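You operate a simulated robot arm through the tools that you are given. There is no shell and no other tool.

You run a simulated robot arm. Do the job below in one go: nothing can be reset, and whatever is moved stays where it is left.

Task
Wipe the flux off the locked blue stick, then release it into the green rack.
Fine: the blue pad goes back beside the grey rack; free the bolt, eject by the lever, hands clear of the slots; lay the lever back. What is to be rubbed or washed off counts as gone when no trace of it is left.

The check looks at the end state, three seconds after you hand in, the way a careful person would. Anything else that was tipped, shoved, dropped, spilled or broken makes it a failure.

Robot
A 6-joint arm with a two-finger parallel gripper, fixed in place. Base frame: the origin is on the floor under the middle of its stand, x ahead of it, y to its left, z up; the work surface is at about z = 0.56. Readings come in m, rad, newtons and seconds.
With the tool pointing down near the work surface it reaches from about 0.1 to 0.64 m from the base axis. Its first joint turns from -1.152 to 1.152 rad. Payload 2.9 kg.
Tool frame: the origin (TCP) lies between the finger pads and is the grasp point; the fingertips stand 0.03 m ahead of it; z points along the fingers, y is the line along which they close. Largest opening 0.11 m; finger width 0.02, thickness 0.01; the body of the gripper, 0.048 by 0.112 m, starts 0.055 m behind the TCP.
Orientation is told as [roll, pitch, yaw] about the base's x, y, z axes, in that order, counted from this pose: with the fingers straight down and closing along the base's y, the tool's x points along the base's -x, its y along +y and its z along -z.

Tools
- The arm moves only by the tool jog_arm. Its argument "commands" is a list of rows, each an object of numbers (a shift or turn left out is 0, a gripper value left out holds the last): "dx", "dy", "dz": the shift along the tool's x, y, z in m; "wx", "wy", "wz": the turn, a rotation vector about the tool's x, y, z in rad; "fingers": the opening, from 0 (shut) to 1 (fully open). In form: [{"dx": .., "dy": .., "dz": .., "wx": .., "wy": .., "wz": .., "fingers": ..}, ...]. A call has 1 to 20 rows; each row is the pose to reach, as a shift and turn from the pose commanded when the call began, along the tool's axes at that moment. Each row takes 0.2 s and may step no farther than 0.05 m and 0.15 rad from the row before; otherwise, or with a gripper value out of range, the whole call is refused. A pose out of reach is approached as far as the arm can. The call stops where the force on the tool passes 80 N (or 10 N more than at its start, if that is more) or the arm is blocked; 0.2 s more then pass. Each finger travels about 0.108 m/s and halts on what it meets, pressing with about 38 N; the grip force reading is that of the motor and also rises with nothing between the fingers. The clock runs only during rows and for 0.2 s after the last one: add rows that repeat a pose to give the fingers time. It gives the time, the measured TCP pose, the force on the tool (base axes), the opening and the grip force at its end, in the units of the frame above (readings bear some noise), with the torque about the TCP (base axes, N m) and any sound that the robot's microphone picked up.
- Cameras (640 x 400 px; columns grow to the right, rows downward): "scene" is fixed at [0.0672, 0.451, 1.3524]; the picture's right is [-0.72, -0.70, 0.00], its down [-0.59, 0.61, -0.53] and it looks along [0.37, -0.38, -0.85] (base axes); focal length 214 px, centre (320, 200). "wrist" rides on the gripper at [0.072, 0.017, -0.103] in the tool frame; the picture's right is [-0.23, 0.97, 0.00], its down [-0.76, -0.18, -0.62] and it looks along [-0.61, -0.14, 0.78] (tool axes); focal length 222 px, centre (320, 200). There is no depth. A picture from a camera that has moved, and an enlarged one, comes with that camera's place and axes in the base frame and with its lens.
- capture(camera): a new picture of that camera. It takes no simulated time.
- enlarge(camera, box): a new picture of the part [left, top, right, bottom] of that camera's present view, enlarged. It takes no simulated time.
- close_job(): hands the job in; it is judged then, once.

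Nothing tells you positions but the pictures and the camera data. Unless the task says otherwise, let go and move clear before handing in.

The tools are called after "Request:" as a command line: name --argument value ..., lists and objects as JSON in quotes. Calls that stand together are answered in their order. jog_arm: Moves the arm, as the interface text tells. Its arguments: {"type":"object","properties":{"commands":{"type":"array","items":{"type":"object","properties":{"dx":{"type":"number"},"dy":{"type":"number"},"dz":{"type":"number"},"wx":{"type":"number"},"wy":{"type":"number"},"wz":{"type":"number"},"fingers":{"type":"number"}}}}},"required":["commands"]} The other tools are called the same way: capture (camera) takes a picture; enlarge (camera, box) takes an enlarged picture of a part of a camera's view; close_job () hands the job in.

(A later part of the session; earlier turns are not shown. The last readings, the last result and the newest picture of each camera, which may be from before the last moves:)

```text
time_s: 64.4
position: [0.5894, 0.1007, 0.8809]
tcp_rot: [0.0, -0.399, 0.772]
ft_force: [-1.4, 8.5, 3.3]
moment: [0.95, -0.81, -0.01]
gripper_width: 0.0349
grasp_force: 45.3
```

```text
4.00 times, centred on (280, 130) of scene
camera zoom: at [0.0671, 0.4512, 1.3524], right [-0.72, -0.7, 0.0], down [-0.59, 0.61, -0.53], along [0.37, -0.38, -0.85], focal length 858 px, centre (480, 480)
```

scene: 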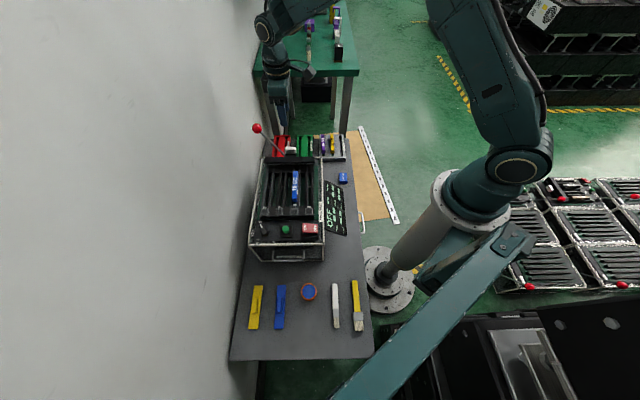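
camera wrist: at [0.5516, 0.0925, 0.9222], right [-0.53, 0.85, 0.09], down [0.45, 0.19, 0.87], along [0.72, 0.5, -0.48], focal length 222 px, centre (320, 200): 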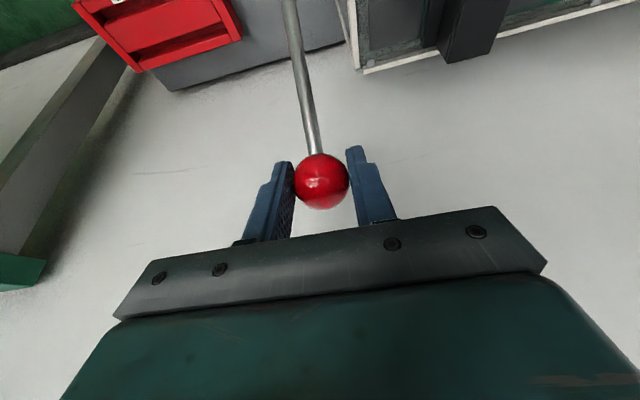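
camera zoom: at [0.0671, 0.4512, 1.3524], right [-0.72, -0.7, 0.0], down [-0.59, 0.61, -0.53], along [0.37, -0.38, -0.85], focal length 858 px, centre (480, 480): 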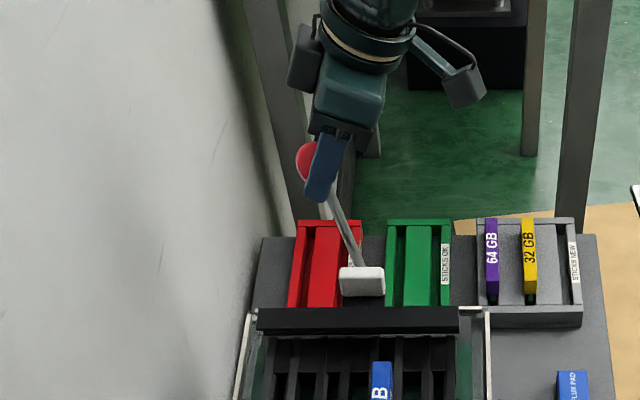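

Request:
jog_arm --commands '[{"dx": 0.0057, "dy": 0.0005, "dz": -0.0035}, {"dx": 0.0113, "dy": 0.001, "dz": -0.0069}, {"dx": 0.0171, "dy": 0.001, "dz": -0.0102}, {"dx": 0.0229, "dy": 0.001, "dz": -0.0134}]'

Request:
jog_arm --commands '[{"dx": 0.006, "dz": -0.0029}, {"dx": 0.012, "dz": -0.0058}, {"dx": 0.0181, "dz": -0.0084}, {"dx": 0.0242, "dz": -0.011}]'

Request:
enlarge --camera "scene" --box '[260, 150, 340, 220]'

Request:
capture --camera "wrist"

```text
time_s: 65.4
position: [0.5695, 0.0814, 0.8844]
tcp_rot: [-0.001, -0.399, 0.773]
ft_force: [6.1, 1.2, 4.3]
moment: [0.81, -0.89, -0.08]
gripper_width: 0.035
grasp_force: 45.1
```

```text
time_s: 66.4
position: [0.5505, 0.0621, 0.885]
tcp_rot: [-0.003, -0.404, 0.774]
ft_force: [11.1, -4.5, 7.6]
moment: [0.76, -0.98, -0.11]
gripper_width: 0.0351
grasp_force: 45.2
```

```text
5.71 times, centred on (300, 185) of scene
camera zoom: at [0.0673, 0.4508, 1.3525], right [-0.72, -0.7, 0.0], down [-0.59, 0.61, -0.53], along [0.37, -0.38, -0.85], focal length 1226 px, centre (434, 286)
```

zoom: 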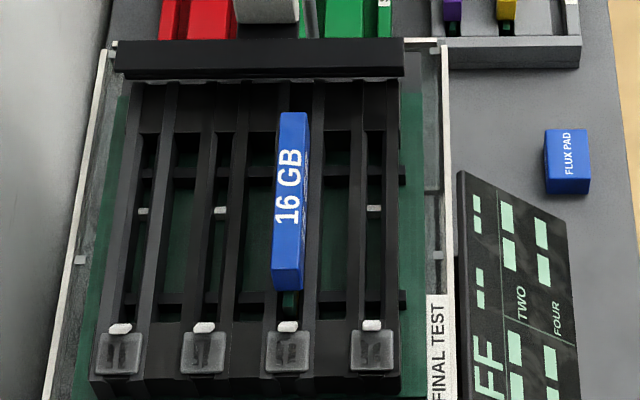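

```text
taken
camera wrist: at [0.4608, 0.0016, 0.9514], right [-0.53, 0.84, 0.09], down [0.45, 0.19, 0.87], along [0.72, 0.5, -0.48], focal length 222 px, centre (320, 200)
```

wrist: 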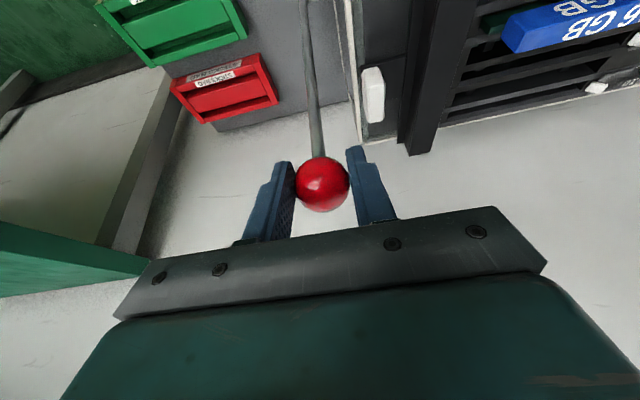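

The stick rises steadily with the lever angle. The lever is now just past vertical, so I'll continue.

Request:
jog_arm --commands '[{"dx": 0.0061, "dy": -0.0005, "dz": -0.0027}, {"dx": 0.0122, "dy": -0.001, "dz": -0.0052}, {"dx": 0.0186, "dy": -0.001, "dz": -0.0071}, {"dx": 0.0249, "dy": -0.001, "dz": -0.009}]'

Request:
jog_arm --commands '[{"dx": 0.0064, "dz": -0.0017}, {"dx": 0.0129, "dz": -0.0033}, {"dx": 0.0194, "dz": -0.0046}, {"dx": 0.0259, "dz": -0.0059}]'

Request:
enlarge --camera "scene" --box '[260, 150, 340, 220]'

Request:
enlarge --camera "scene" --box '[220, 80, 340, 180]'

```text
time_s: 67.4
position: [0.5315, 0.0445, 0.8838]
tcp_rot: [-0.003, -0.401, 0.772]
ft_force: [11.0, -5.8, 5.4]
moment: [0.87, -0.94, -0.15]
gripper_width: 0.035
grasp_force: 44.8
```

```text
time_s: 68.4
position: [0.5178, 0.0297, 0.8802]
tcp_rot: [-0.007, -0.412, 0.78]
ft_force: [35.8, 18.1, -8.6]
moment: [-0.22, 0.16, -0.05]
gripper_width: 0.035
grasp_force: 45.3
```

```text
5.71 times, centred on (300, 185) of scene
camera zoom: at [0.0682, 0.4515, 1.3522], right [-0.72, -0.7, 0.0], down [-0.59, 0.61, -0.53], along [0.36, -0.38, -0.85], focal length 1226 px, centre (434, 286)
```

zoom: 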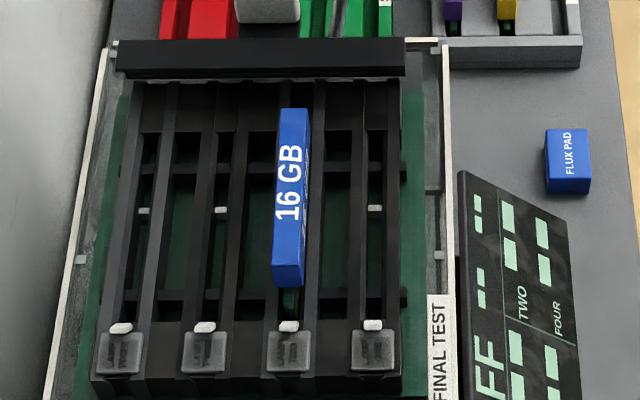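

```text
4.00 times, centred on (280, 130) of scene
camera zoom: at [0.0682, 0.4515, 1.3522], right [-0.72, -0.7, 0.0], down [-0.59, 0.61, -0.53], along [0.36, -0.38, -0.85], focal length 858 px, centre (480, 480)
```

zoom: 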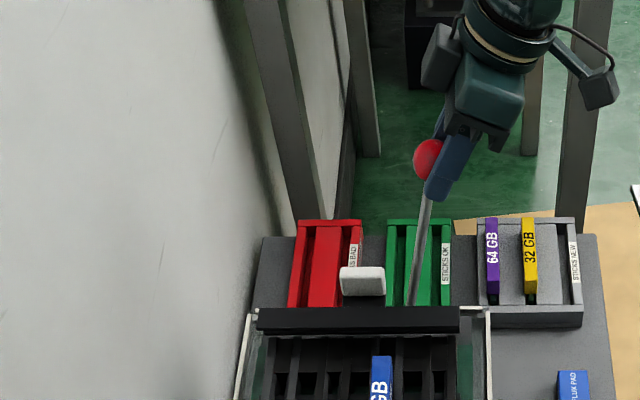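

The lever has met its stop (about 38 N of resistance) and the stick has been lifted about 14 mm out of its slot. I'll ease off the pressure and look.

Request:
jog_arm --commands '[{"dx": -0.002, "dz": 0.001}, {"dx": -0.004, "dz": 0.002}]'

Request:
capture --camera "wrist"

Request:
enlarge --camera "scene" --box '[260, 150, 340, 220]'

```text
time_s: 69.0
position: [0.5178, 0.0303, 0.8805]
tcp_rot: [-0.003, -0.406, 0.775]
ft_force: [10.2, 9.2, 15.6]
moment: [0.66, -0.81, 0.14]
gripper_width: 0.0349
grasp_force: 44.9
```

```text
taken
camera wrist: at [0.4279, -0.0317, 0.9462], right [-0.53, 0.84, 0.09], down [0.45, 0.19, 0.87], along [0.72, 0.5, -0.48], focal length 222 px, centre (320, 200)
```

wrist: 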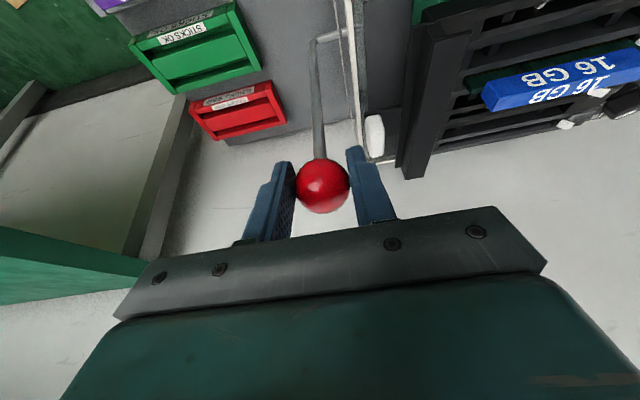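

```text
5.71 times, centred on (300, 185) of scene
camera zoom: at [0.0672, 0.4512, 1.3524], right [-0.72, -0.7, 0.0], down [-0.59, 0.61, -0.53], along [0.37, -0.38, -0.85], focal length 1226 px, centre (434, 286)
```

zoom: 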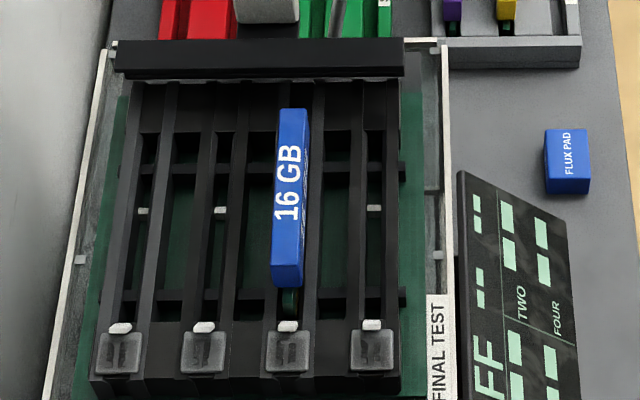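

Request:
jog_arm --commands '[{"dx": -0.0015, "dz": -0.0008}, {"dx": -0.0015, "dz": -0.0008}]'

Request:
jog_arm --commands '[{"fingers": 0.36}, {"fingers": 0.45}, {"fingers": 0.55}, {"fingers": 0.55}]'

Request:
capture --camera "wrist"

Request:
enlarge --camera "scene" --box '[260, 150, 340, 220]'

```text
time_s: 69.6
position: [0.5172, 0.0301, 0.8799]
tcp_rot: [-0.002, -0.401, 0.769]
ft_force: [6.9, 2.8, 17.4]
moment: [0.71, -0.71, 0.02]
gripper_width: 0.0352
grasp_force: 44.8
```

```text
time_s: 70.6
position: [0.5165, 0.0311, 0.8796]
tcp_rot: [0.0, -0.4, 0.773]
ft_force: [0.2, -0.4, -0.8]
moment: [0.0, 0.05, 0.01]
gripper_width: 0.0605
grasp_force: 0.0
```

```text
taken
camera wrist: at [0.4276, -0.0311, 0.9461], right [-0.53, 0.84, 0.09], down [0.45, 0.19, 0.87], along [0.72, 0.5, -0.48], focal length 222 px, centre (320, 200)
```

wrist: 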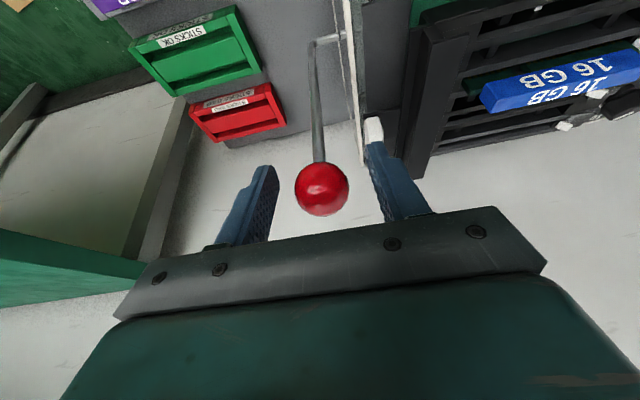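

```text
5.71 times, centred on (300, 185) of scene
camera zoom: at [0.0672, 0.451, 1.3524], right [-0.72, -0.7, 0.0], down [-0.59, 0.61, -0.53], along [0.37, -0.38, -0.85], focal length 1226 px, centre (434, 286)
```

zoom: 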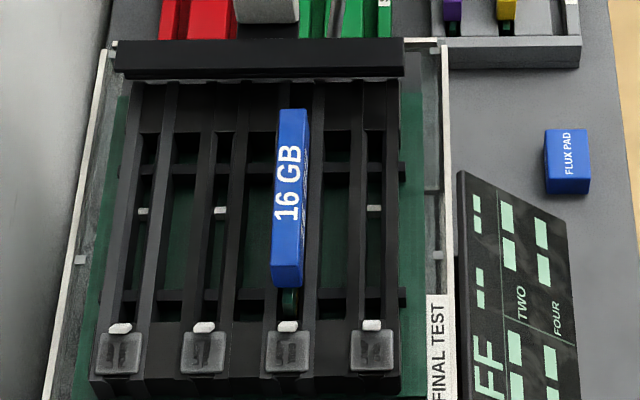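

The lever holds its position and the stick stays raised. I'll back away from the ball along the tool axis, then straighten up.

Request:
jog_arm --commands '[{"dz": -0.04}, {"dz": -0.08}, {"dz": -0.1, "wy": 0.1333}, {"dz": -0.11, "wy": 0.2667}, {"dz": -0.11, "wy": 0.4}]'

Request:
capture --camera "wrist"

Request:
enlarge --camera "wrist" --box '[340, 0, 640, 190]'

Request:
enlarge --camera "scene" --box '[240, 100, 360, 200]'

```text
time_s: 71.8
position: [0.485, 0.0004, 0.981]
tcp_rot: [0.001, 0.001, 0.774]
ft_force: [0.8, -0.3, -0.2]
moment: [0.01, 0.03, -0.01]
gripper_width: 0.0604
grasp_force: 0.0
```

```text
taken
camera wrist: at [0.4211, -0.0362, 1.0842], right [-0.52, 0.86, 0.0], down [0.67, 0.41, 0.62], along [0.53, 0.32, -0.78], focal length 222 px, centre (320, 200)
```

wrist: 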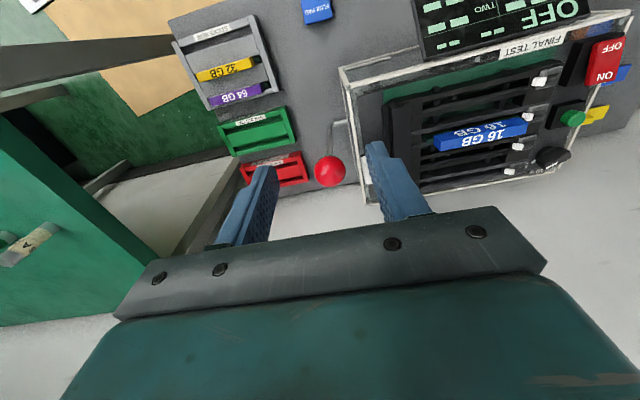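

```text
2.11 times, centred on (490, 95) of wrist
camera zoom: at [0.4211, -0.0362, 1.0842], right [-0.52, 0.86, 0.0], down [0.67, 0.41, 0.62], along [0.53, 0.32, -0.78], focal length 468 px, centre (-38, 421)
```

zoom: 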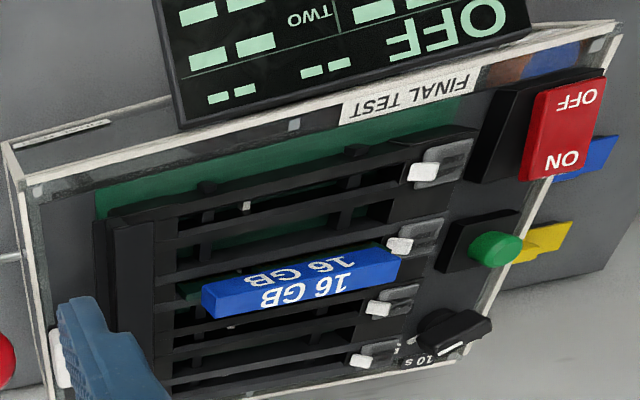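

```text
4.00 times, centred on (300, 150) of scene
camera zoom: at [0.0672, 0.451, 1.3524], right [-0.72, -0.7, 0.0], down [-0.59, 0.61, -0.53], along [0.37, -0.38, -0.85], focal length 858 px, centre (400, 400)
```

zoom: 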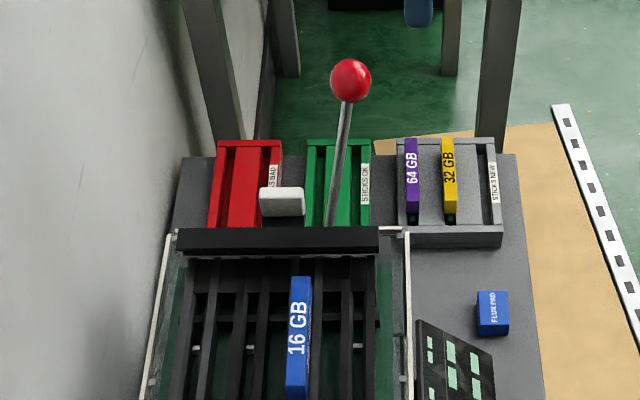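

The machine is clear: bolt open, lever at its ejected stop, stick raised. Before picking the stick I'll look closely at the green rack's grooves, turning back to bench alignment and approaching from the robot side at a safe height.

Request:
jog_arm --commands '[{"dx": 0.0033, "dy": -0.011, "wz": 0.1431}, {"dx": 0.0065, "dy": -0.0219, "wz": 0.2862}, {"dx": 0.0098, "dy": -0.0329, "wz": 0.4293}, {"dx": 0.0131, "dy": -0.0439, "wz": 0.5724}, {"dx": 0.0163, "dy": -0.0548, "wz": 0.7155}, {"dx": 0.0196, "dy": -0.0658, "wz": 0.8585}, {"dx": 0.0228, "dy": -0.0767, "wz": 1.0016}, {"dx": 0.0261, "dy": -0.0877, "wz": 1.1447}, {"dx": 0.0294, "dy": -0.0987, "wz": 1.2878}, {"dx": 0.0326, "dy": -0.1096, "wz": 1.4309}, {"dx": 0.0359, "dy": -0.1206, "wz": 1.574}]'

Request:
capture --camera "wrist"

Request:
capture --camera "scene"

```text
time_s: 74.2
position: [0.5454, -0.1102, 0.9803]
tcp_rot: [0.0, 0.001, -0.805]
ft_force: [0.5, 0.0, 0.6]
moment: [-0.02, 0.01, -0.04]
gripper_width: 0.0605
grasp_force: 0.0
```

```text
taken
camera wrist: at [0.5065, -0.0451, 1.0833], right [0.86, 0.51, 0.0], down [0.4, -0.67, 0.62], along [0.32, -0.54, -0.78], focal length 222 px, centre (320, 200)
```

wrist: 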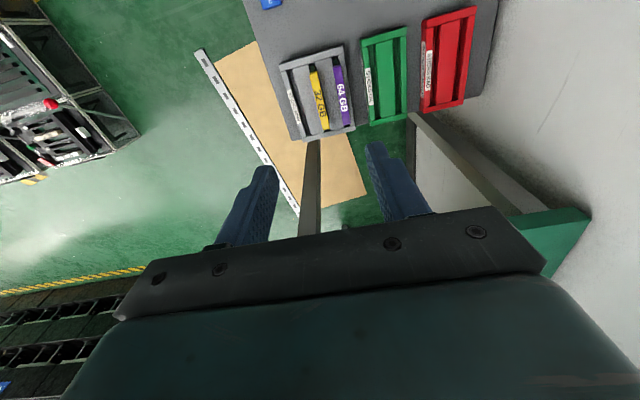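

```text
taken
```

scene: 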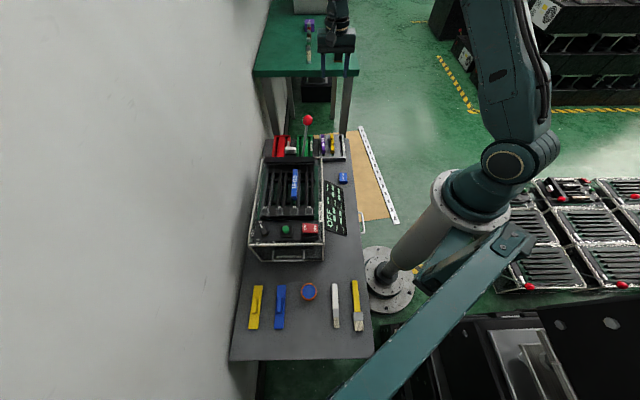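

Request:
enlarge --camera "wrist" --box '[260, 0, 500, 150]'

Request:
enlarge --camera "wrist" --box '[340, 15, 430, 135]'

Request:
enlarge --camera "scene" --box '[260, 120, 360, 190]'

```text
2.67 times, centred on (380, 75) of wrist
camera zoom: at [0.5065, -0.0451, 1.0833], right [0.86, 0.51, 0.0], down [0.4, -0.67, 0.62], along [0.32, -0.54, -0.78], focal length 592 px, centre (160, 533)
```

zoom: 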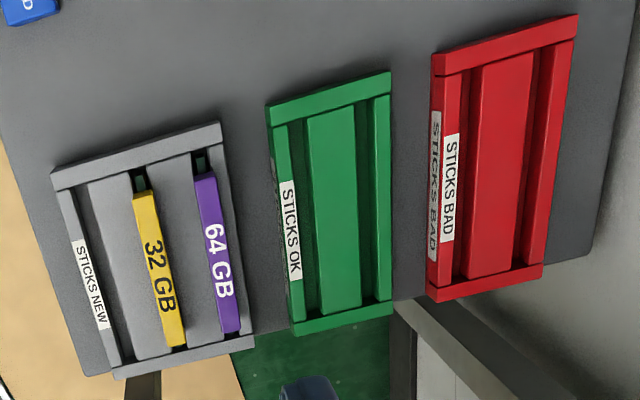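

```text
3.33 times, centred on (385, 75) of wrist
camera zoom: at [0.5065, -0.0451, 1.0833], right [0.86, 0.51, 0.0], down [0.4, -0.67, 0.62], along [0.32, -0.54, -0.78], focal length 740 px, centre (103, 617)
```

zoom: 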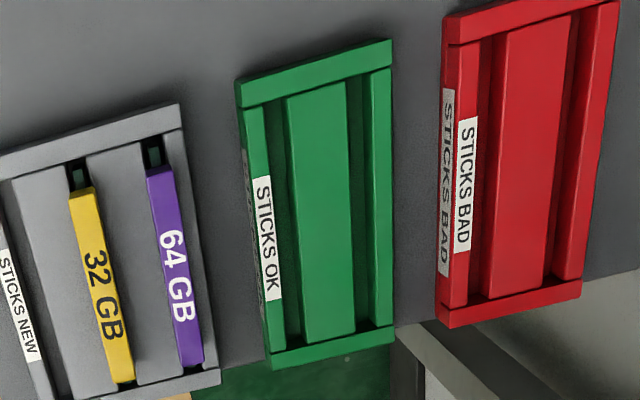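

```text
5.71 times, centred on (310, 155) of scene
camera zoom: at [0.0672, 0.451, 1.3524], right [-0.72, -0.7, 0.0], down [-0.59, 0.61, -0.53], along [0.37, -0.38, -0.85], focal length 1226 px, centre (377, 457)
```

zoom: 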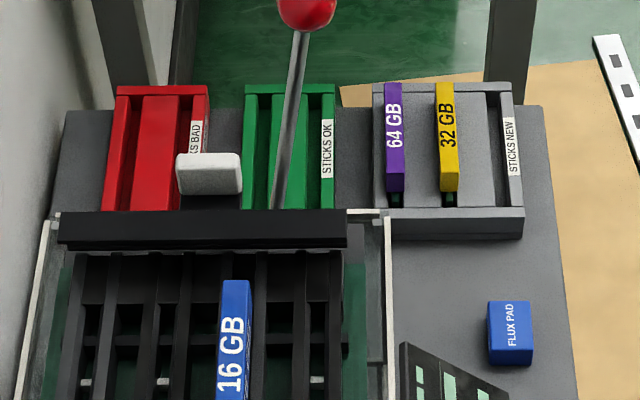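

Request:
enlarge --camera "wrist" --box '[355, 20, 415, 80]'

Request:
enlarge --camera "wrist" --box '[355, 70, 415, 130]'

Request:
enlarge --camera "wrist" --box '[275, 40, 355, 145]'

```text
6.67 times, centred on (385, 50) of wrist
camera zoom: at [0.5065, -0.0451, 1.0833], right [0.86, 0.51, 0.0], down [0.4, -0.67, 0.62], along [0.32, -0.54, -0.78], focal length 1481 px, centre (-113, 1200)
```

zoom: 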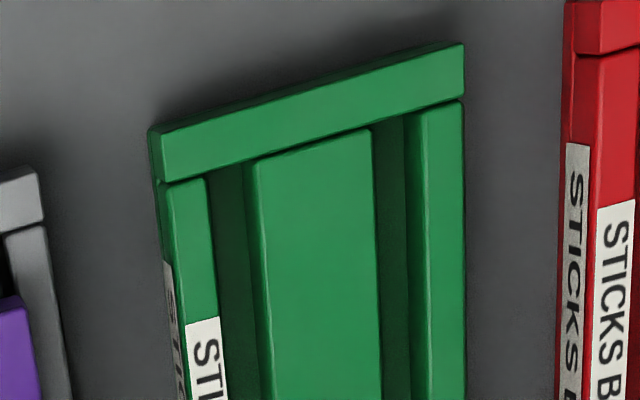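

```text
6.67 times, centred on (385, 100) of wrist
camera zoom: at [0.5065, -0.0451, 1.0833], right [0.86, 0.51, 0.0], down [0.4, -0.67, 0.62], along [0.32, -0.54, -0.78], focal length 1481 px, centre (-113, 867)
```

zoom: 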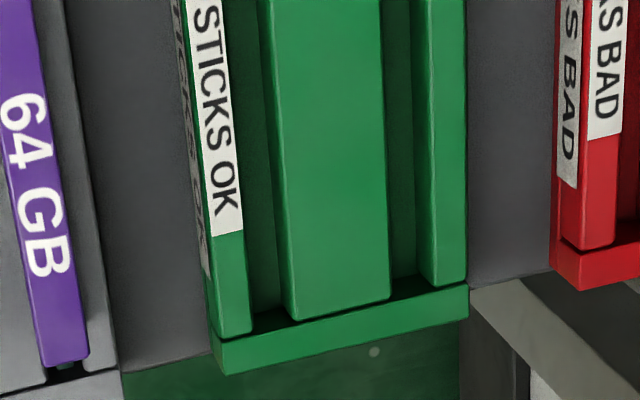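

```text
3.81 times, centred on (315, 92) of wrist
camera zoom: at [0.5065, -0.0451, 1.0833], right [0.86, 0.51, 0.0], down [0.4, -0.67, 0.62], along [0.32, -0.54, -0.78], focal length 846 px, centre (339, 610)
```

zoom: 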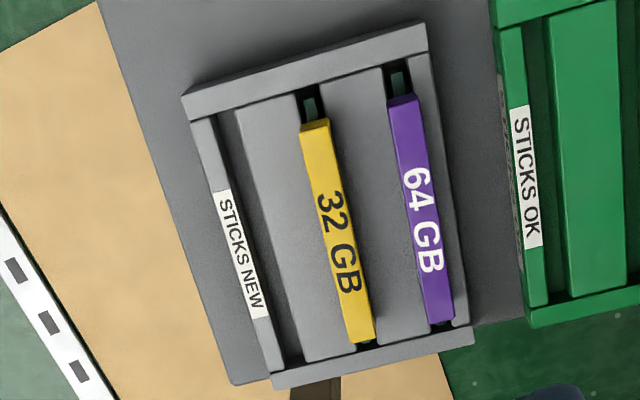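

I can see the green rack's layout: it spans roughly R -0.119 to -0.036 and F 0.70 to 0.87, with two grooves either side of a middle block. I'll bring the camera closer over it, keeping clear of the lever ball, to measure the grooves.

Request:
jog_arm --commands '[{"dx": -0.012, "dy": 0.038}, {"dx": -0.024, "dy": 0.076}, {"dx": -0.036, "dy": 0.113}, {"dx": -0.036, "dy": 0.113, "dz": 0.045}, {"dx": -0.036, "dy": 0.113, "dz": 0.09}, {"dx": -0.036, "dy": 0.113, "dz": 0.135}]'

Request:
capture --camera "wrist"

Request:
enlarge --camera "wrist" --box '[230, 0, 430, 150]'

Request:
capture --camera "scene"

```text
time_s: 75.6
position: [0.6522, -0.059, 0.8446]
tcp_rot: [-0.001, 0.002, -0.801]
ft_force: [0.3, -0.2, 0.7]
moment: [0.03, 0.0, -0.02]
gripper_width: 0.0606
grasp_force: 0.0
```

```text
taken
camera wrist: at [0.6135, 0.0066, 0.9483], right [0.86, 0.51, 0.0], down [0.4, -0.67, 0.62], along [0.32, -0.53, -0.78], focal length 222 px, centre (320, 200)
```

wrist: 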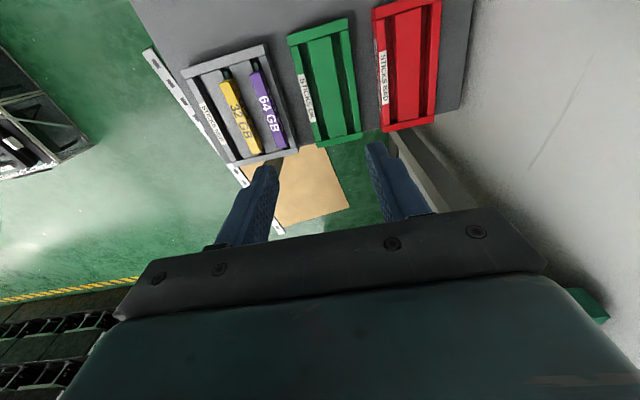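

```text
2.67 times, centred on (330, 75) of wrist
camera zoom: at [0.6135, 0.0066, 0.9483], right [0.86, 0.51, 0.0], down [0.4, -0.67, 0.62], along [0.32, -0.53, -0.78], focal length 592 px, centre (293, 533)
```

zoom: 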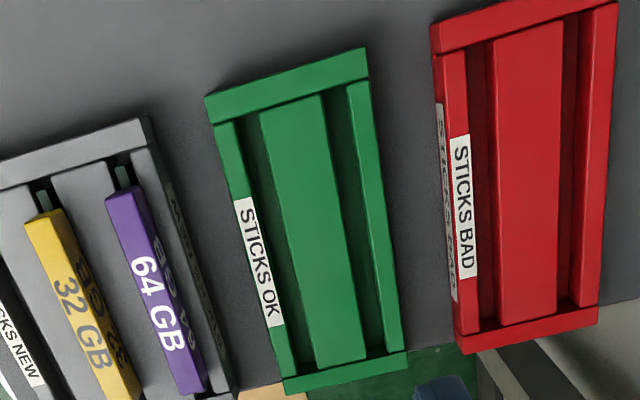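

```text
taken
```

scene: 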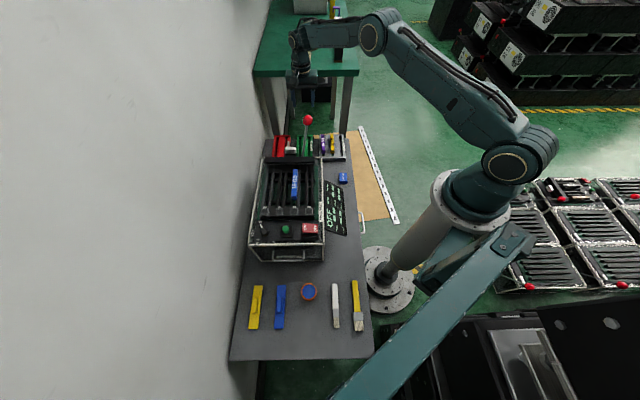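

Request:
enlarge --camera "wrist" --box '[285, 15, 365, 70]'

Request:
enlarge --camera "wrist" --box '[295, 90, 375, 150]'

Request:
enlarge --camera "wrist" --box '[215, 40, 315, 165]'

```text
7.27 times, centred on (325, 42) of wrist
camera zoom: at [0.6135, 0.0066, 0.9483], right [0.86, 0.51, 0.0], down [0.4, -0.67, 0.62], along [0.32, -0.53, -0.78], focal length 1615 px, centre (284, 1346)
```

zoom: 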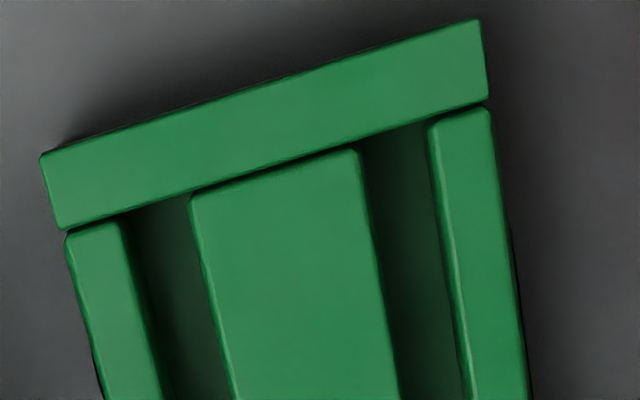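

```text
6.67 times, centred on (335, 120) of wrist
camera zoom: at [0.6135, 0.0066, 0.9483], right [0.86, 0.51, 0.0], down [0.4, -0.67, 0.62], along [0.32, -0.53, -0.78], focal length 1481 px, centre (220, 733)
```

zoom: 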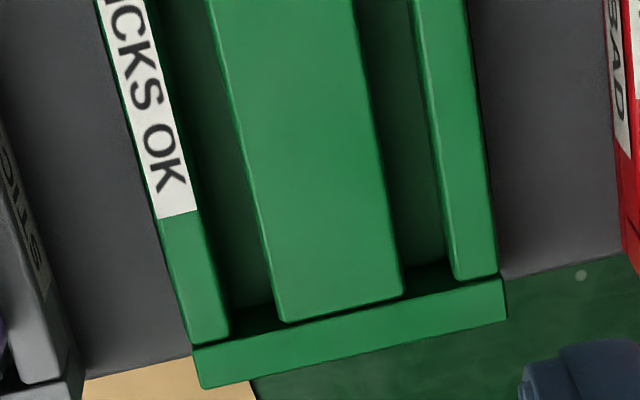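

```text
3.20 times, centred on (265, 102) of wrist
camera zoom: at [0.6135, 0.0066, 0.9483], right [0.86, 0.51, 0.0], down [0.4, -0.67, 0.62], along [0.32, -0.53, -0.78], focal length 711 px, centre (496, 512)
```

zoom: 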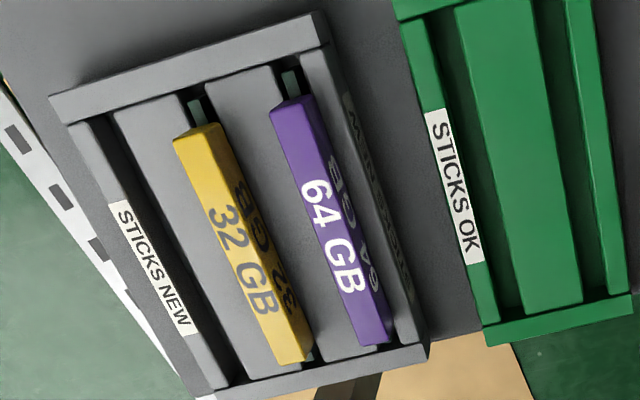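

The reference sticks' bodies sit on the rack's top surface (tops at about z 0.6065, rack top about 0.578), so each stick must have a narrower keel in its groove. Before grasping, I'll look at the ejected stick's end from low down to see its cross-section, raising well above the lever ball on the way.

Request:
jog_arm --commands '[{"dz": -0.05}, {"dz": -0.1}, {"dz": -0.145}, {"dx": 0.045, "dy": 0.003, "dz": -0.145}, {"dx": 0.09, "dy": 0.006, "dz": -0.145}, {"dx": 0.135, "dy": 0.01, "dz": -0.145}, {"dx": 0.18, "dy": 0.014, "dz": -0.145}, {"dx": 0.225, "dy": 0.018, "dz": -0.145}, {"dx": 0.27, "dy": 0.022, "dz": -0.145}, {"dx": 0.315, "dy": 0.025, "dz": -0.14}, {"dx": 0.36, "dy": 0.028, "dz": -0.13}, {"dx": 0.405, "dy": 0.032, "dz": -0.12}, {"dx": 0.45, "dy": 0.036, "dz": -0.11}]'

Request:
jog_arm --commands '[{"dz": 0.015, "wy": -0.14}, {"dz": 0.035, "wy": -0.28}, {"dz": 0.06, "wy": -0.42}, {"dz": 0.085, "wy": -0.56}, {"dz": 0.105, "wy": -0.7}]'

Request:
capture --camera "wrist"

Request:
enlarge --camera "wrist" --box '[250, 40, 370, 160]'

```text
time_s: 78.4
position: [0.3618, 0.29, 0.9526]
tcp_rot: [-0.001, -0.001, -0.801]
ft_force: [0.5, -0.2, 0.0]
moment: [0.0, 0.0, -0.02]
gripper_width: 0.0604
grasp_force: 0.0
```

```text
time_s: 79.6
position: [0.3634, 0.2905, 0.8502]
tcp_rot: [0.0, -0.704, -0.801]
ft_force: [-0.3, -0.3, -0.2]
moment: [0.0, -0.01, 0.02]
gripper_width: 0.0604
grasp_force: 0.1
```

```text
taken
camera wrist: at [0.2904, 0.3914, 0.8814], right [0.82, 0.55, 0.15], down [0.0, -0.25, 0.97], along [0.57, -0.79, -0.2], focal length 222 px, centre (320, 200)
```

wrist: 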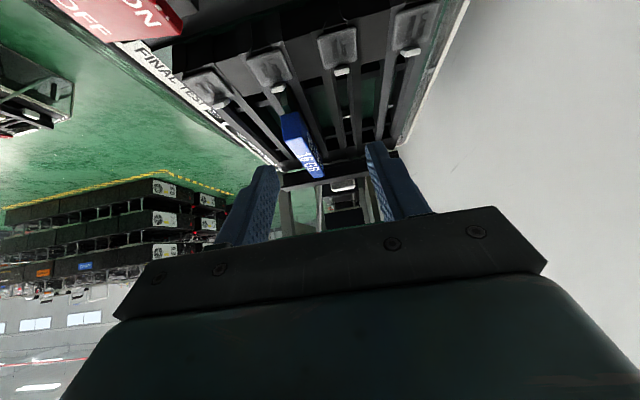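

```text
3.33 times, centred on (310, 100) of wrist
camera zoom: at [0.2904, 0.3914, 0.8814], right [0.82, 0.55, 0.15], down [0.0, -0.25, 0.97], along [0.57, -0.79, -0.2], focal length 740 px, centre (353, 533)
```

zoom: 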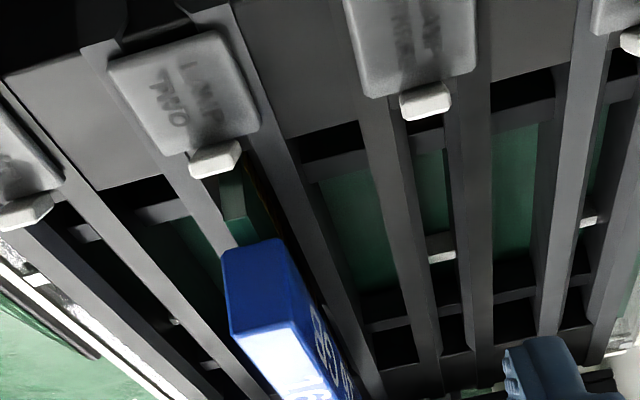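

Now the cross-section is clear: a body about 15 × 20 × 108 mm, with a narrower green connector/keel below in the slot. I'll straighten up and hover over the stick's near half to line up the grasp (gripping nearer the connector end keeps the rack within reach).

Request:
jog_arm --commands '[{"dx": -0.0129, "dz": -0.0153, "wy": 0.14}, {"dx": -0.0258, "dz": -0.0306, "wy": 0.28}, {"dx": -0.0387, "dz": -0.0458, "wy": 0.42}, {"dx": -0.0516, "dz": -0.0611, "wy": 0.56}, {"dx": -0.0645, "dz": -0.0764, "wy": 0.7}]'

Request:
jog_arm --commands '[{"dx": -0.031, "dy": -0.0092, "dz": 0.02}, {"dx": -0.062, "dy": -0.0184, "dz": 0.06}, {"dx": -0.062, "dy": -0.0184, "dz": 0.08}, {"dx": -0.062, "dy": -0.0184, "dz": 0.08}]'

Request:
capture --camera "wrist"

Request:
enlarge --camera "wrist" --box '[240, 70, 420, 210]'

Request:
enlarge --camera "scene" --box '[260, 150, 340, 220]'

```text
time_s: 80.8
position: [0.3633, 0.2919, 0.9505]
tcp_rot: [0.0, 0.002, -0.798]
ft_force: [0.7, 0.7, -0.4]
moment: [0.0, -0.02, 0.03]
gripper_width: 0.0604
grasp_force: 0.1
```

```text
refused: row 2 steps farther than a row can; nothing moved
```

```text
taken
camera wrist: at [0.3242, 0.3563, 1.0538], right [0.86, 0.52, 0.0], down [0.4, -0.67, 0.62], along [0.32, -0.53, -0.78], focal length 222 px, centre (320, 200)
```

wrist: 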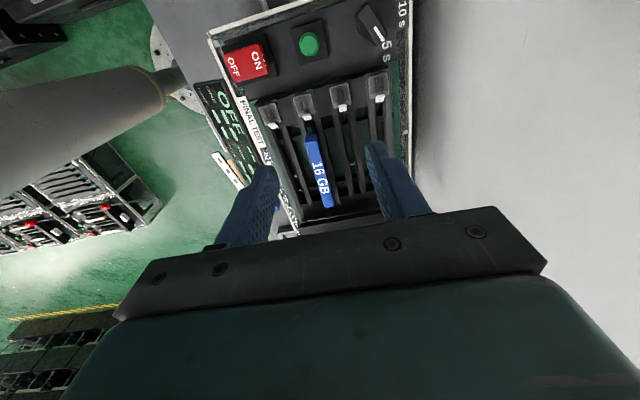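

```text
2.86 times, centred on (330, 140) of wrist
camera zoom: at [0.3242, 0.3563, 1.0538], right [0.86, 0.52, 0.0], down [0.4, -0.67, 0.62], along [0.32, -0.53, -0.78], focal length 635 px, centre (291, 371)
```

zoom: 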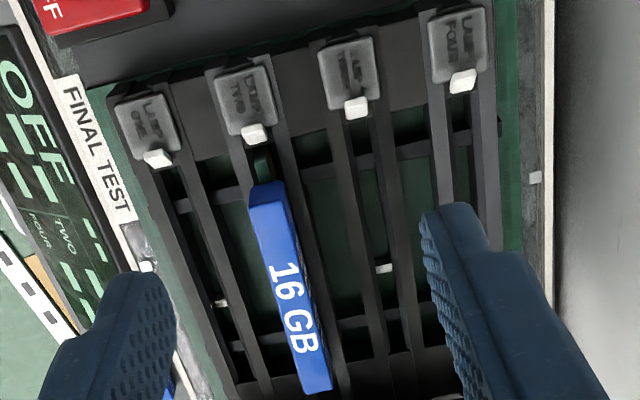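

```text
5.71 times, centred on (300, 185) of scene
camera zoom: at [0.0672, 0.451, 1.3525], right [-0.72, -0.7, 0.0], down [-0.59, 0.61, -0.53], along [0.37, -0.38, -0.85], focal length 1226 px, centre (434, 286)
```

zoom: 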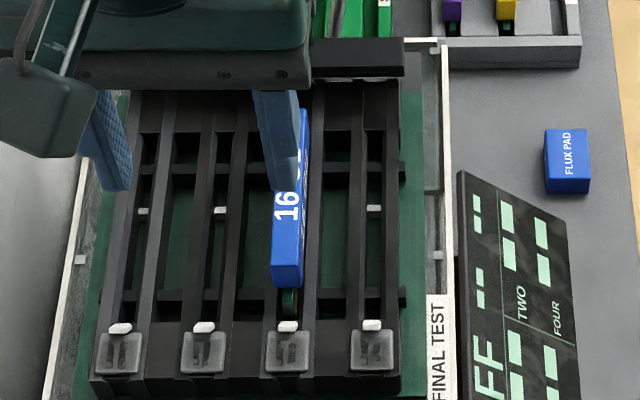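

Request:
jog_arm --commands '[{"dx": -0.03, "dy": -0.0095, "dz": 0.02}, {"dx": -0.0606, "dy": -0.0189, "dz": 0.045}, {"dx": -0.0606, "dy": -0.0189, "dz": 0.08}, {"dx": -0.0606, "dy": -0.0189, "dz": 0.08}]'

Request:
capture --camera "wrist"

Request:
enlarge --camera "wrist" --box '[240, 70, 420, 210]'

Request:
enlarge --camera "scene" --box '[260, 150, 340, 220]'

```text
time_s: 81.8
position: [0.392, 0.2354, 0.8705]
tcp_rot: [0.0, -0.001, -0.801]
ft_force: [-0.5, 0.0, 0.2]
moment: [-0.01, 0.01, 0.0]
gripper_width: 0.0604
grasp_force: 0.1
```

```text
taken
camera wrist: at [0.3534, 0.3005, 0.9742], right [0.86, 0.51, 0.0], down [0.4, -0.67, 0.62], along [0.32, -0.53, -0.78], focal length 222 px, centre (320, 200)
```

wrist: 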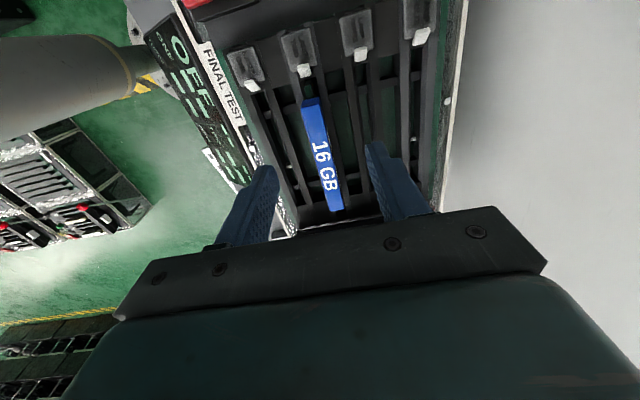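

```text
2.86 times, centred on (330, 140) of wrist
camera zoom: at [0.3534, 0.3005, 0.9742], right [0.86, 0.51, 0.0], down [0.4, -0.67, 0.62], along [0.32, -0.53, -0.78], focal length 635 px, centre (291, 371)
```

zoom: 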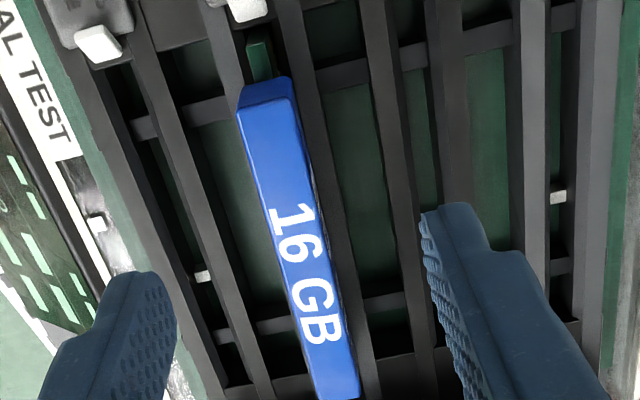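

```text
5.71 times, centred on (300, 185) of scene
camera zoom: at [0.0672, 0.451, 1.3524], right [-0.72, -0.7, 0.0], down [-0.59, 0.61, -0.53], along [0.37, -0.38, -0.85], focal length 1226 px, centre (434, 286)
```

zoom: 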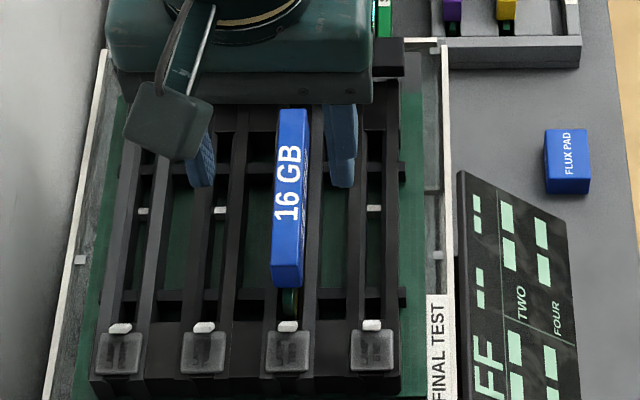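

Aligned: the stick's centreline is R -0.083, matching the tool. I'll descend so the tips reach just above the body's lower edge, then close.

Request:
jog_arm --commands '[{"dx": 0.005, "dz": 0.03}, {"dx": 0.005, "dz": 0.05}, {"dx": 0.005, "dz": 0.057}]'

Request:
enlarge --camera "scene" --box '[260, 150, 340, 220]'

Request:
capture --camera "wrist"

```text
time_s: 82.6
position: [0.3877, 0.2365, 0.8126]
tcp_rot: [0.0, 0.002, -0.802]
ft_force: [0.0, 0.4, -0.7]
moment: [0.0, 0.0, -0.01]
gripper_width: 0.0605
grasp_force: 0.0
```

```text
5.71 times, centred on (300, 185) of scene
camera zoom: at [0.0672, 0.451, 1.3524], right [-0.72, -0.7, 0.0], down [-0.59, 0.61, -0.53], along [0.37, -0.38, -0.85], focal length 1226 px, centre (434, 286)
```

zoom: 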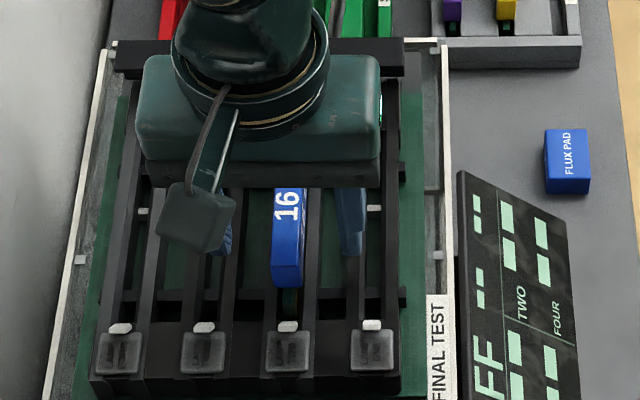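

```text
taken
camera wrist: at [0.3498, 0.3025, 0.916], right [0.86, 0.51, 0.0], down [0.4, -0.67, 0.62], along [0.32, -0.53, -0.78], focal length 222 px, centre (320, 200)
```

wrist: 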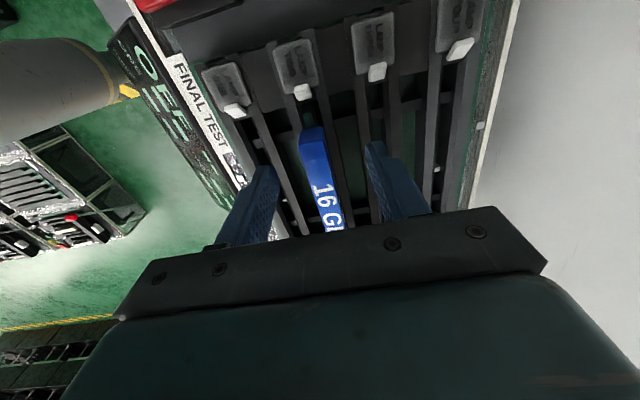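

Request:
jog_arm --commands '[{"fingers": 0.25}, {"fingers": 0.1}, {"fingers": 0.0}, {"fingers": 0.0}]'

Request:
enlarge --camera "wrist" --box '[240, 70, 420, 240]'

Request:
enlarge --camera "scene" --box '[260, 150, 340, 220]'

```text
time_s: 83.6
position: [0.3878, 0.2372, 0.8124]
tcp_rot: [0.0, 0.0, -0.8]
ft_force: [0.2, 0.4, 0.1]
moment: [0.03, 0.0, -0.01]
gripper_width: 0.0148
grasp_force: 37.7
```

```text
2.35 times, centred on (330, 155) of wrist
camera zoom: at [0.3498, 0.3026, 0.9163], right [0.86, 0.51, 0.0], down [0.4, -0.67, 0.62], along [0.32, -0.53, -0.78], focal length 523 px, centre (296, 306)
```

zoom: 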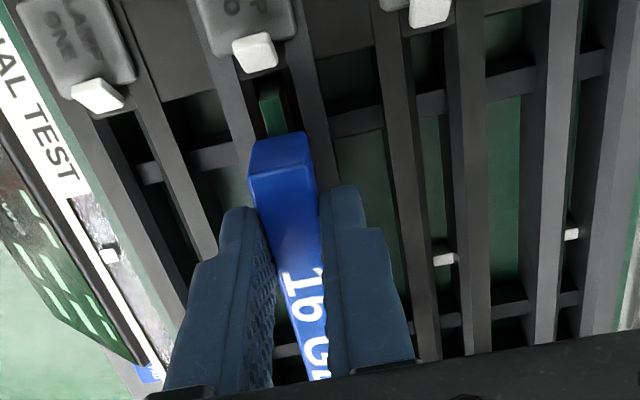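

```text
5.71 times, centred on (300, 185) of scene
camera zoom: at [0.0672, 0.451, 1.3524], right [-0.72, -0.7, 0.0], down [-0.59, 0.61, -0.53], along [0.37, -0.38, -0.85], focal length 1226 px, centre (434, 286)
```

zoom: 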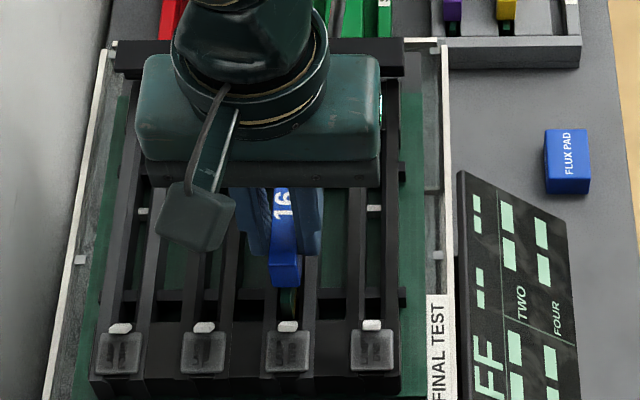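

Gripped at 14.8 mm with no side force. I'll lift gently and check that the stick is free.

Request:
jog_arm --commands '[{"dz": -0.004}, {"dz": -0.008}, {"dz": -0.012}]'

Request:
jog_arm --commands '[{"dz": -0.015}, {"dz": -0.03}, {"dz": -0.05}, {"dz": -0.08}, {"dz": -0.12}, {"dz": -0.16}, {"dz": -0.185}]'

Request:
enlarge --camera "wrist" --box '[240, 70, 420, 240]'

Request:
enlarge --camera "scene" --box '[230, 110, 370, 240]'

```text
time_s: 84.4
position: [0.3882, 0.2375, 0.8265]
tcp_rot: [-0.001, 0.0, -0.801]
ft_force: [0.1, 0.1, 0.9]
moment: [-0.02, 0.0, -0.01]
gripper_width: 0.0149
grasp_force: 38.0
```

```text
time_s: 86.0
position: [0.3889, 0.2374, 1.0101]
tcp_rot: [0.001, 0.0, -0.801]
ft_force: [-0.6, 0.5, -0.4]
moment: [0.03, -0.01, -0.04]
gripper_width: 0.0147
grasp_force: 37.9
```

```text
2.35 times, centred on (330, 155) of wrist
camera zoom: at [0.3491, 0.3025, 1.1144], right [0.86, 0.51, 0.0], down [0.4, -0.67, 0.62], along [0.32, -0.53, -0.78], focal length 523 px, centre (296, 306)
```

zoom: 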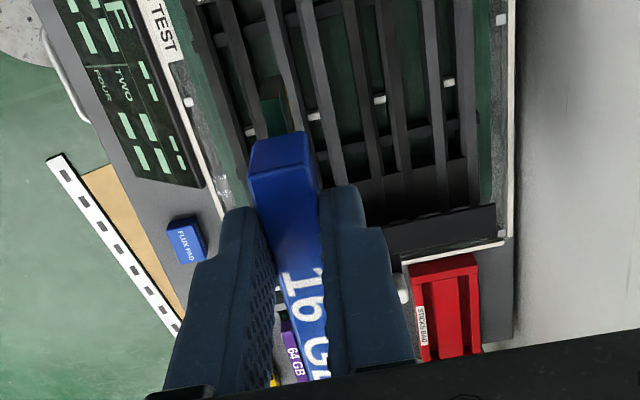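

```text
3.08 times, centred on (300, 175) of scene
camera zoom: at [0.0672, 0.451, 1.3524], right [-0.72, -0.7, 0.0], down [-0.59, 0.61, -0.53], along [0.37, -0.38, -0.85], focal length 660 px, centre (382, 277)
```

zoom: 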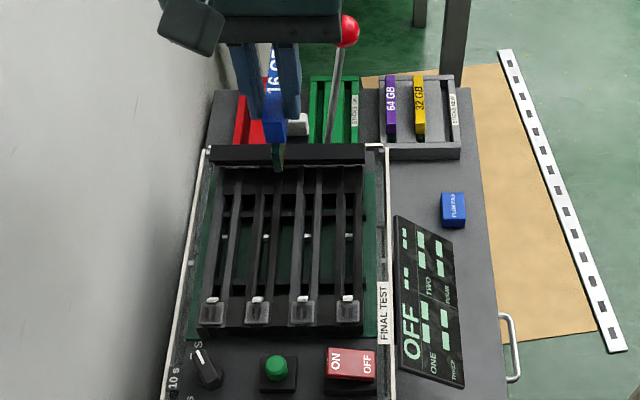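

The stick is out of the slot. I'll check what hangs below its body (the green keel) before carrying it over the lever.

Request:
enlarge --camera "scene" --box '[260, 110, 320, 160]'

Request:
enlarge --camera "wrist" --box '[290, 80, 350, 160]'

```text
8.00 times, centred on (290, 135) of scene
camera zoom: at [0.0672, 0.451, 1.3524], right [-0.72, -0.7, 0.0], down [-0.59, 0.61, -0.53], along [0.37, -0.38, -0.85], focal length 1716 px, centre (560, 720)
```

zoom: 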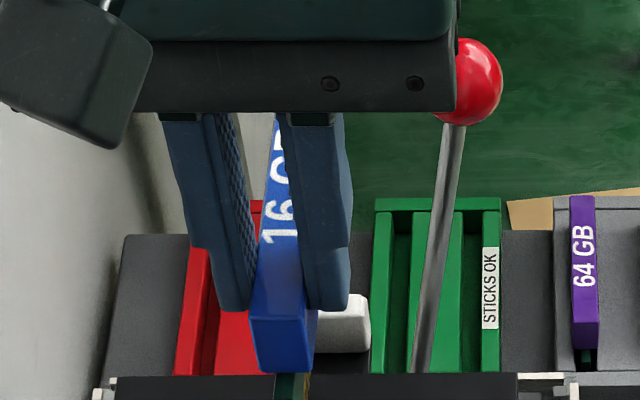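

```text
5.00 times, centred on (320, 120) of wrist
camera zoom: at [0.3491, 0.3025, 1.1144], right [0.86, 0.51, 0.0], down [0.4, -0.67, 0.62], along [0.32, -0.53, -0.78], focal length 1111 px, centre (320, 600)
```

zoom: 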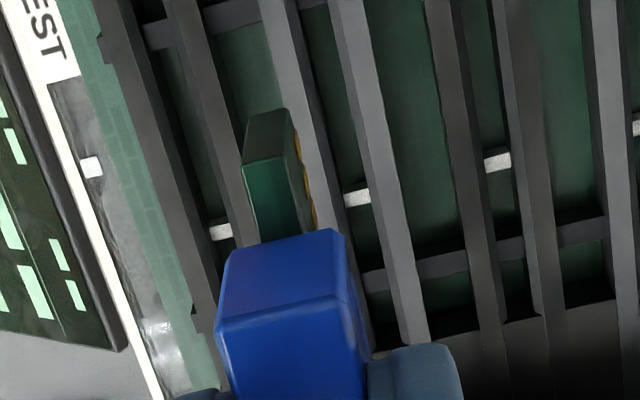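

The stick has a narrow green keel below the body that sticks out slightly at the near end. That fits the 13–14 mm groove with a couple of millimetres to spare. I'll carry the stick high over the lever to above the green rack's robot-side groove.

Request:
jog_arm --commands '[{"dx": -0.0425, "dy": -0.0032, "dz": 0.005}, {"dx": -0.085, "dy": -0.0063, "dz": 0.01}, {"dx": -0.1275, "dy": -0.0095, "dz": 0.01}, {"dx": -0.17, "dy": -0.0127, "dz": 0.01}, {"dx": -0.2126, "dy": -0.0158, "dz": 0.01}, {"dx": -0.2551, "dy": -0.019, "dz": 0.01}, {"dx": -0.2976, "dy": -0.0222, "dz": 0.01}, {"dx": -0.3401, "dy": -0.0253, "dz": 0.01}, {"dx": -0.3826, "dy": -0.0285, "dz": 0.01}, {"dx": -0.3826, "dy": -0.0285, "dz": 0.01}]'

Request:
capture --camera "wrist"

Request:
capture --camera "scene"

```text
time_s: 88.2
position: [0.6364, -0.0591, 1.0007]
tcp_rot: [0.001, -0.002, -0.802]
ft_force: [-0.8, -0.6, -0.3]
moment: [0.02, 0.0, -0.03]
gripper_width: 0.0146
grasp_force: 37.6
```

```text
taken
camera wrist: at [0.5972, 0.0063, 1.1038], right [0.86, 0.52, 0.0], down [0.4, -0.67, 0.62], along [0.32, -0.53, -0.78], focal length 222 px, centre (320, 200)
```

wrist: 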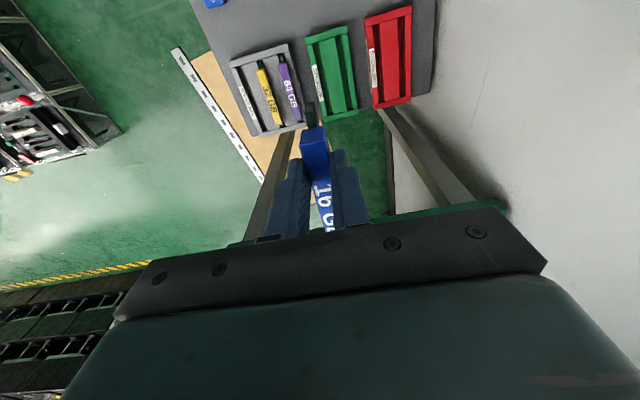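

```text
taken
```

scene: 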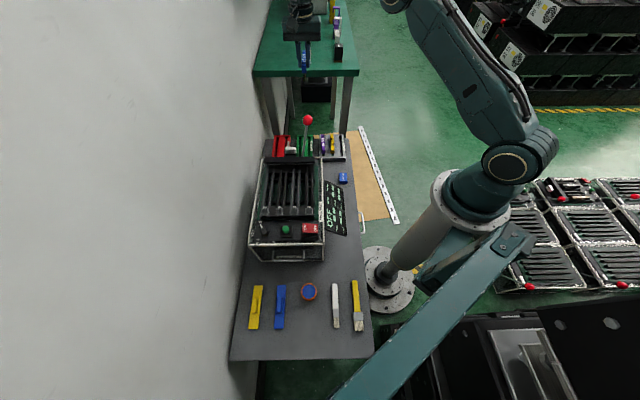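

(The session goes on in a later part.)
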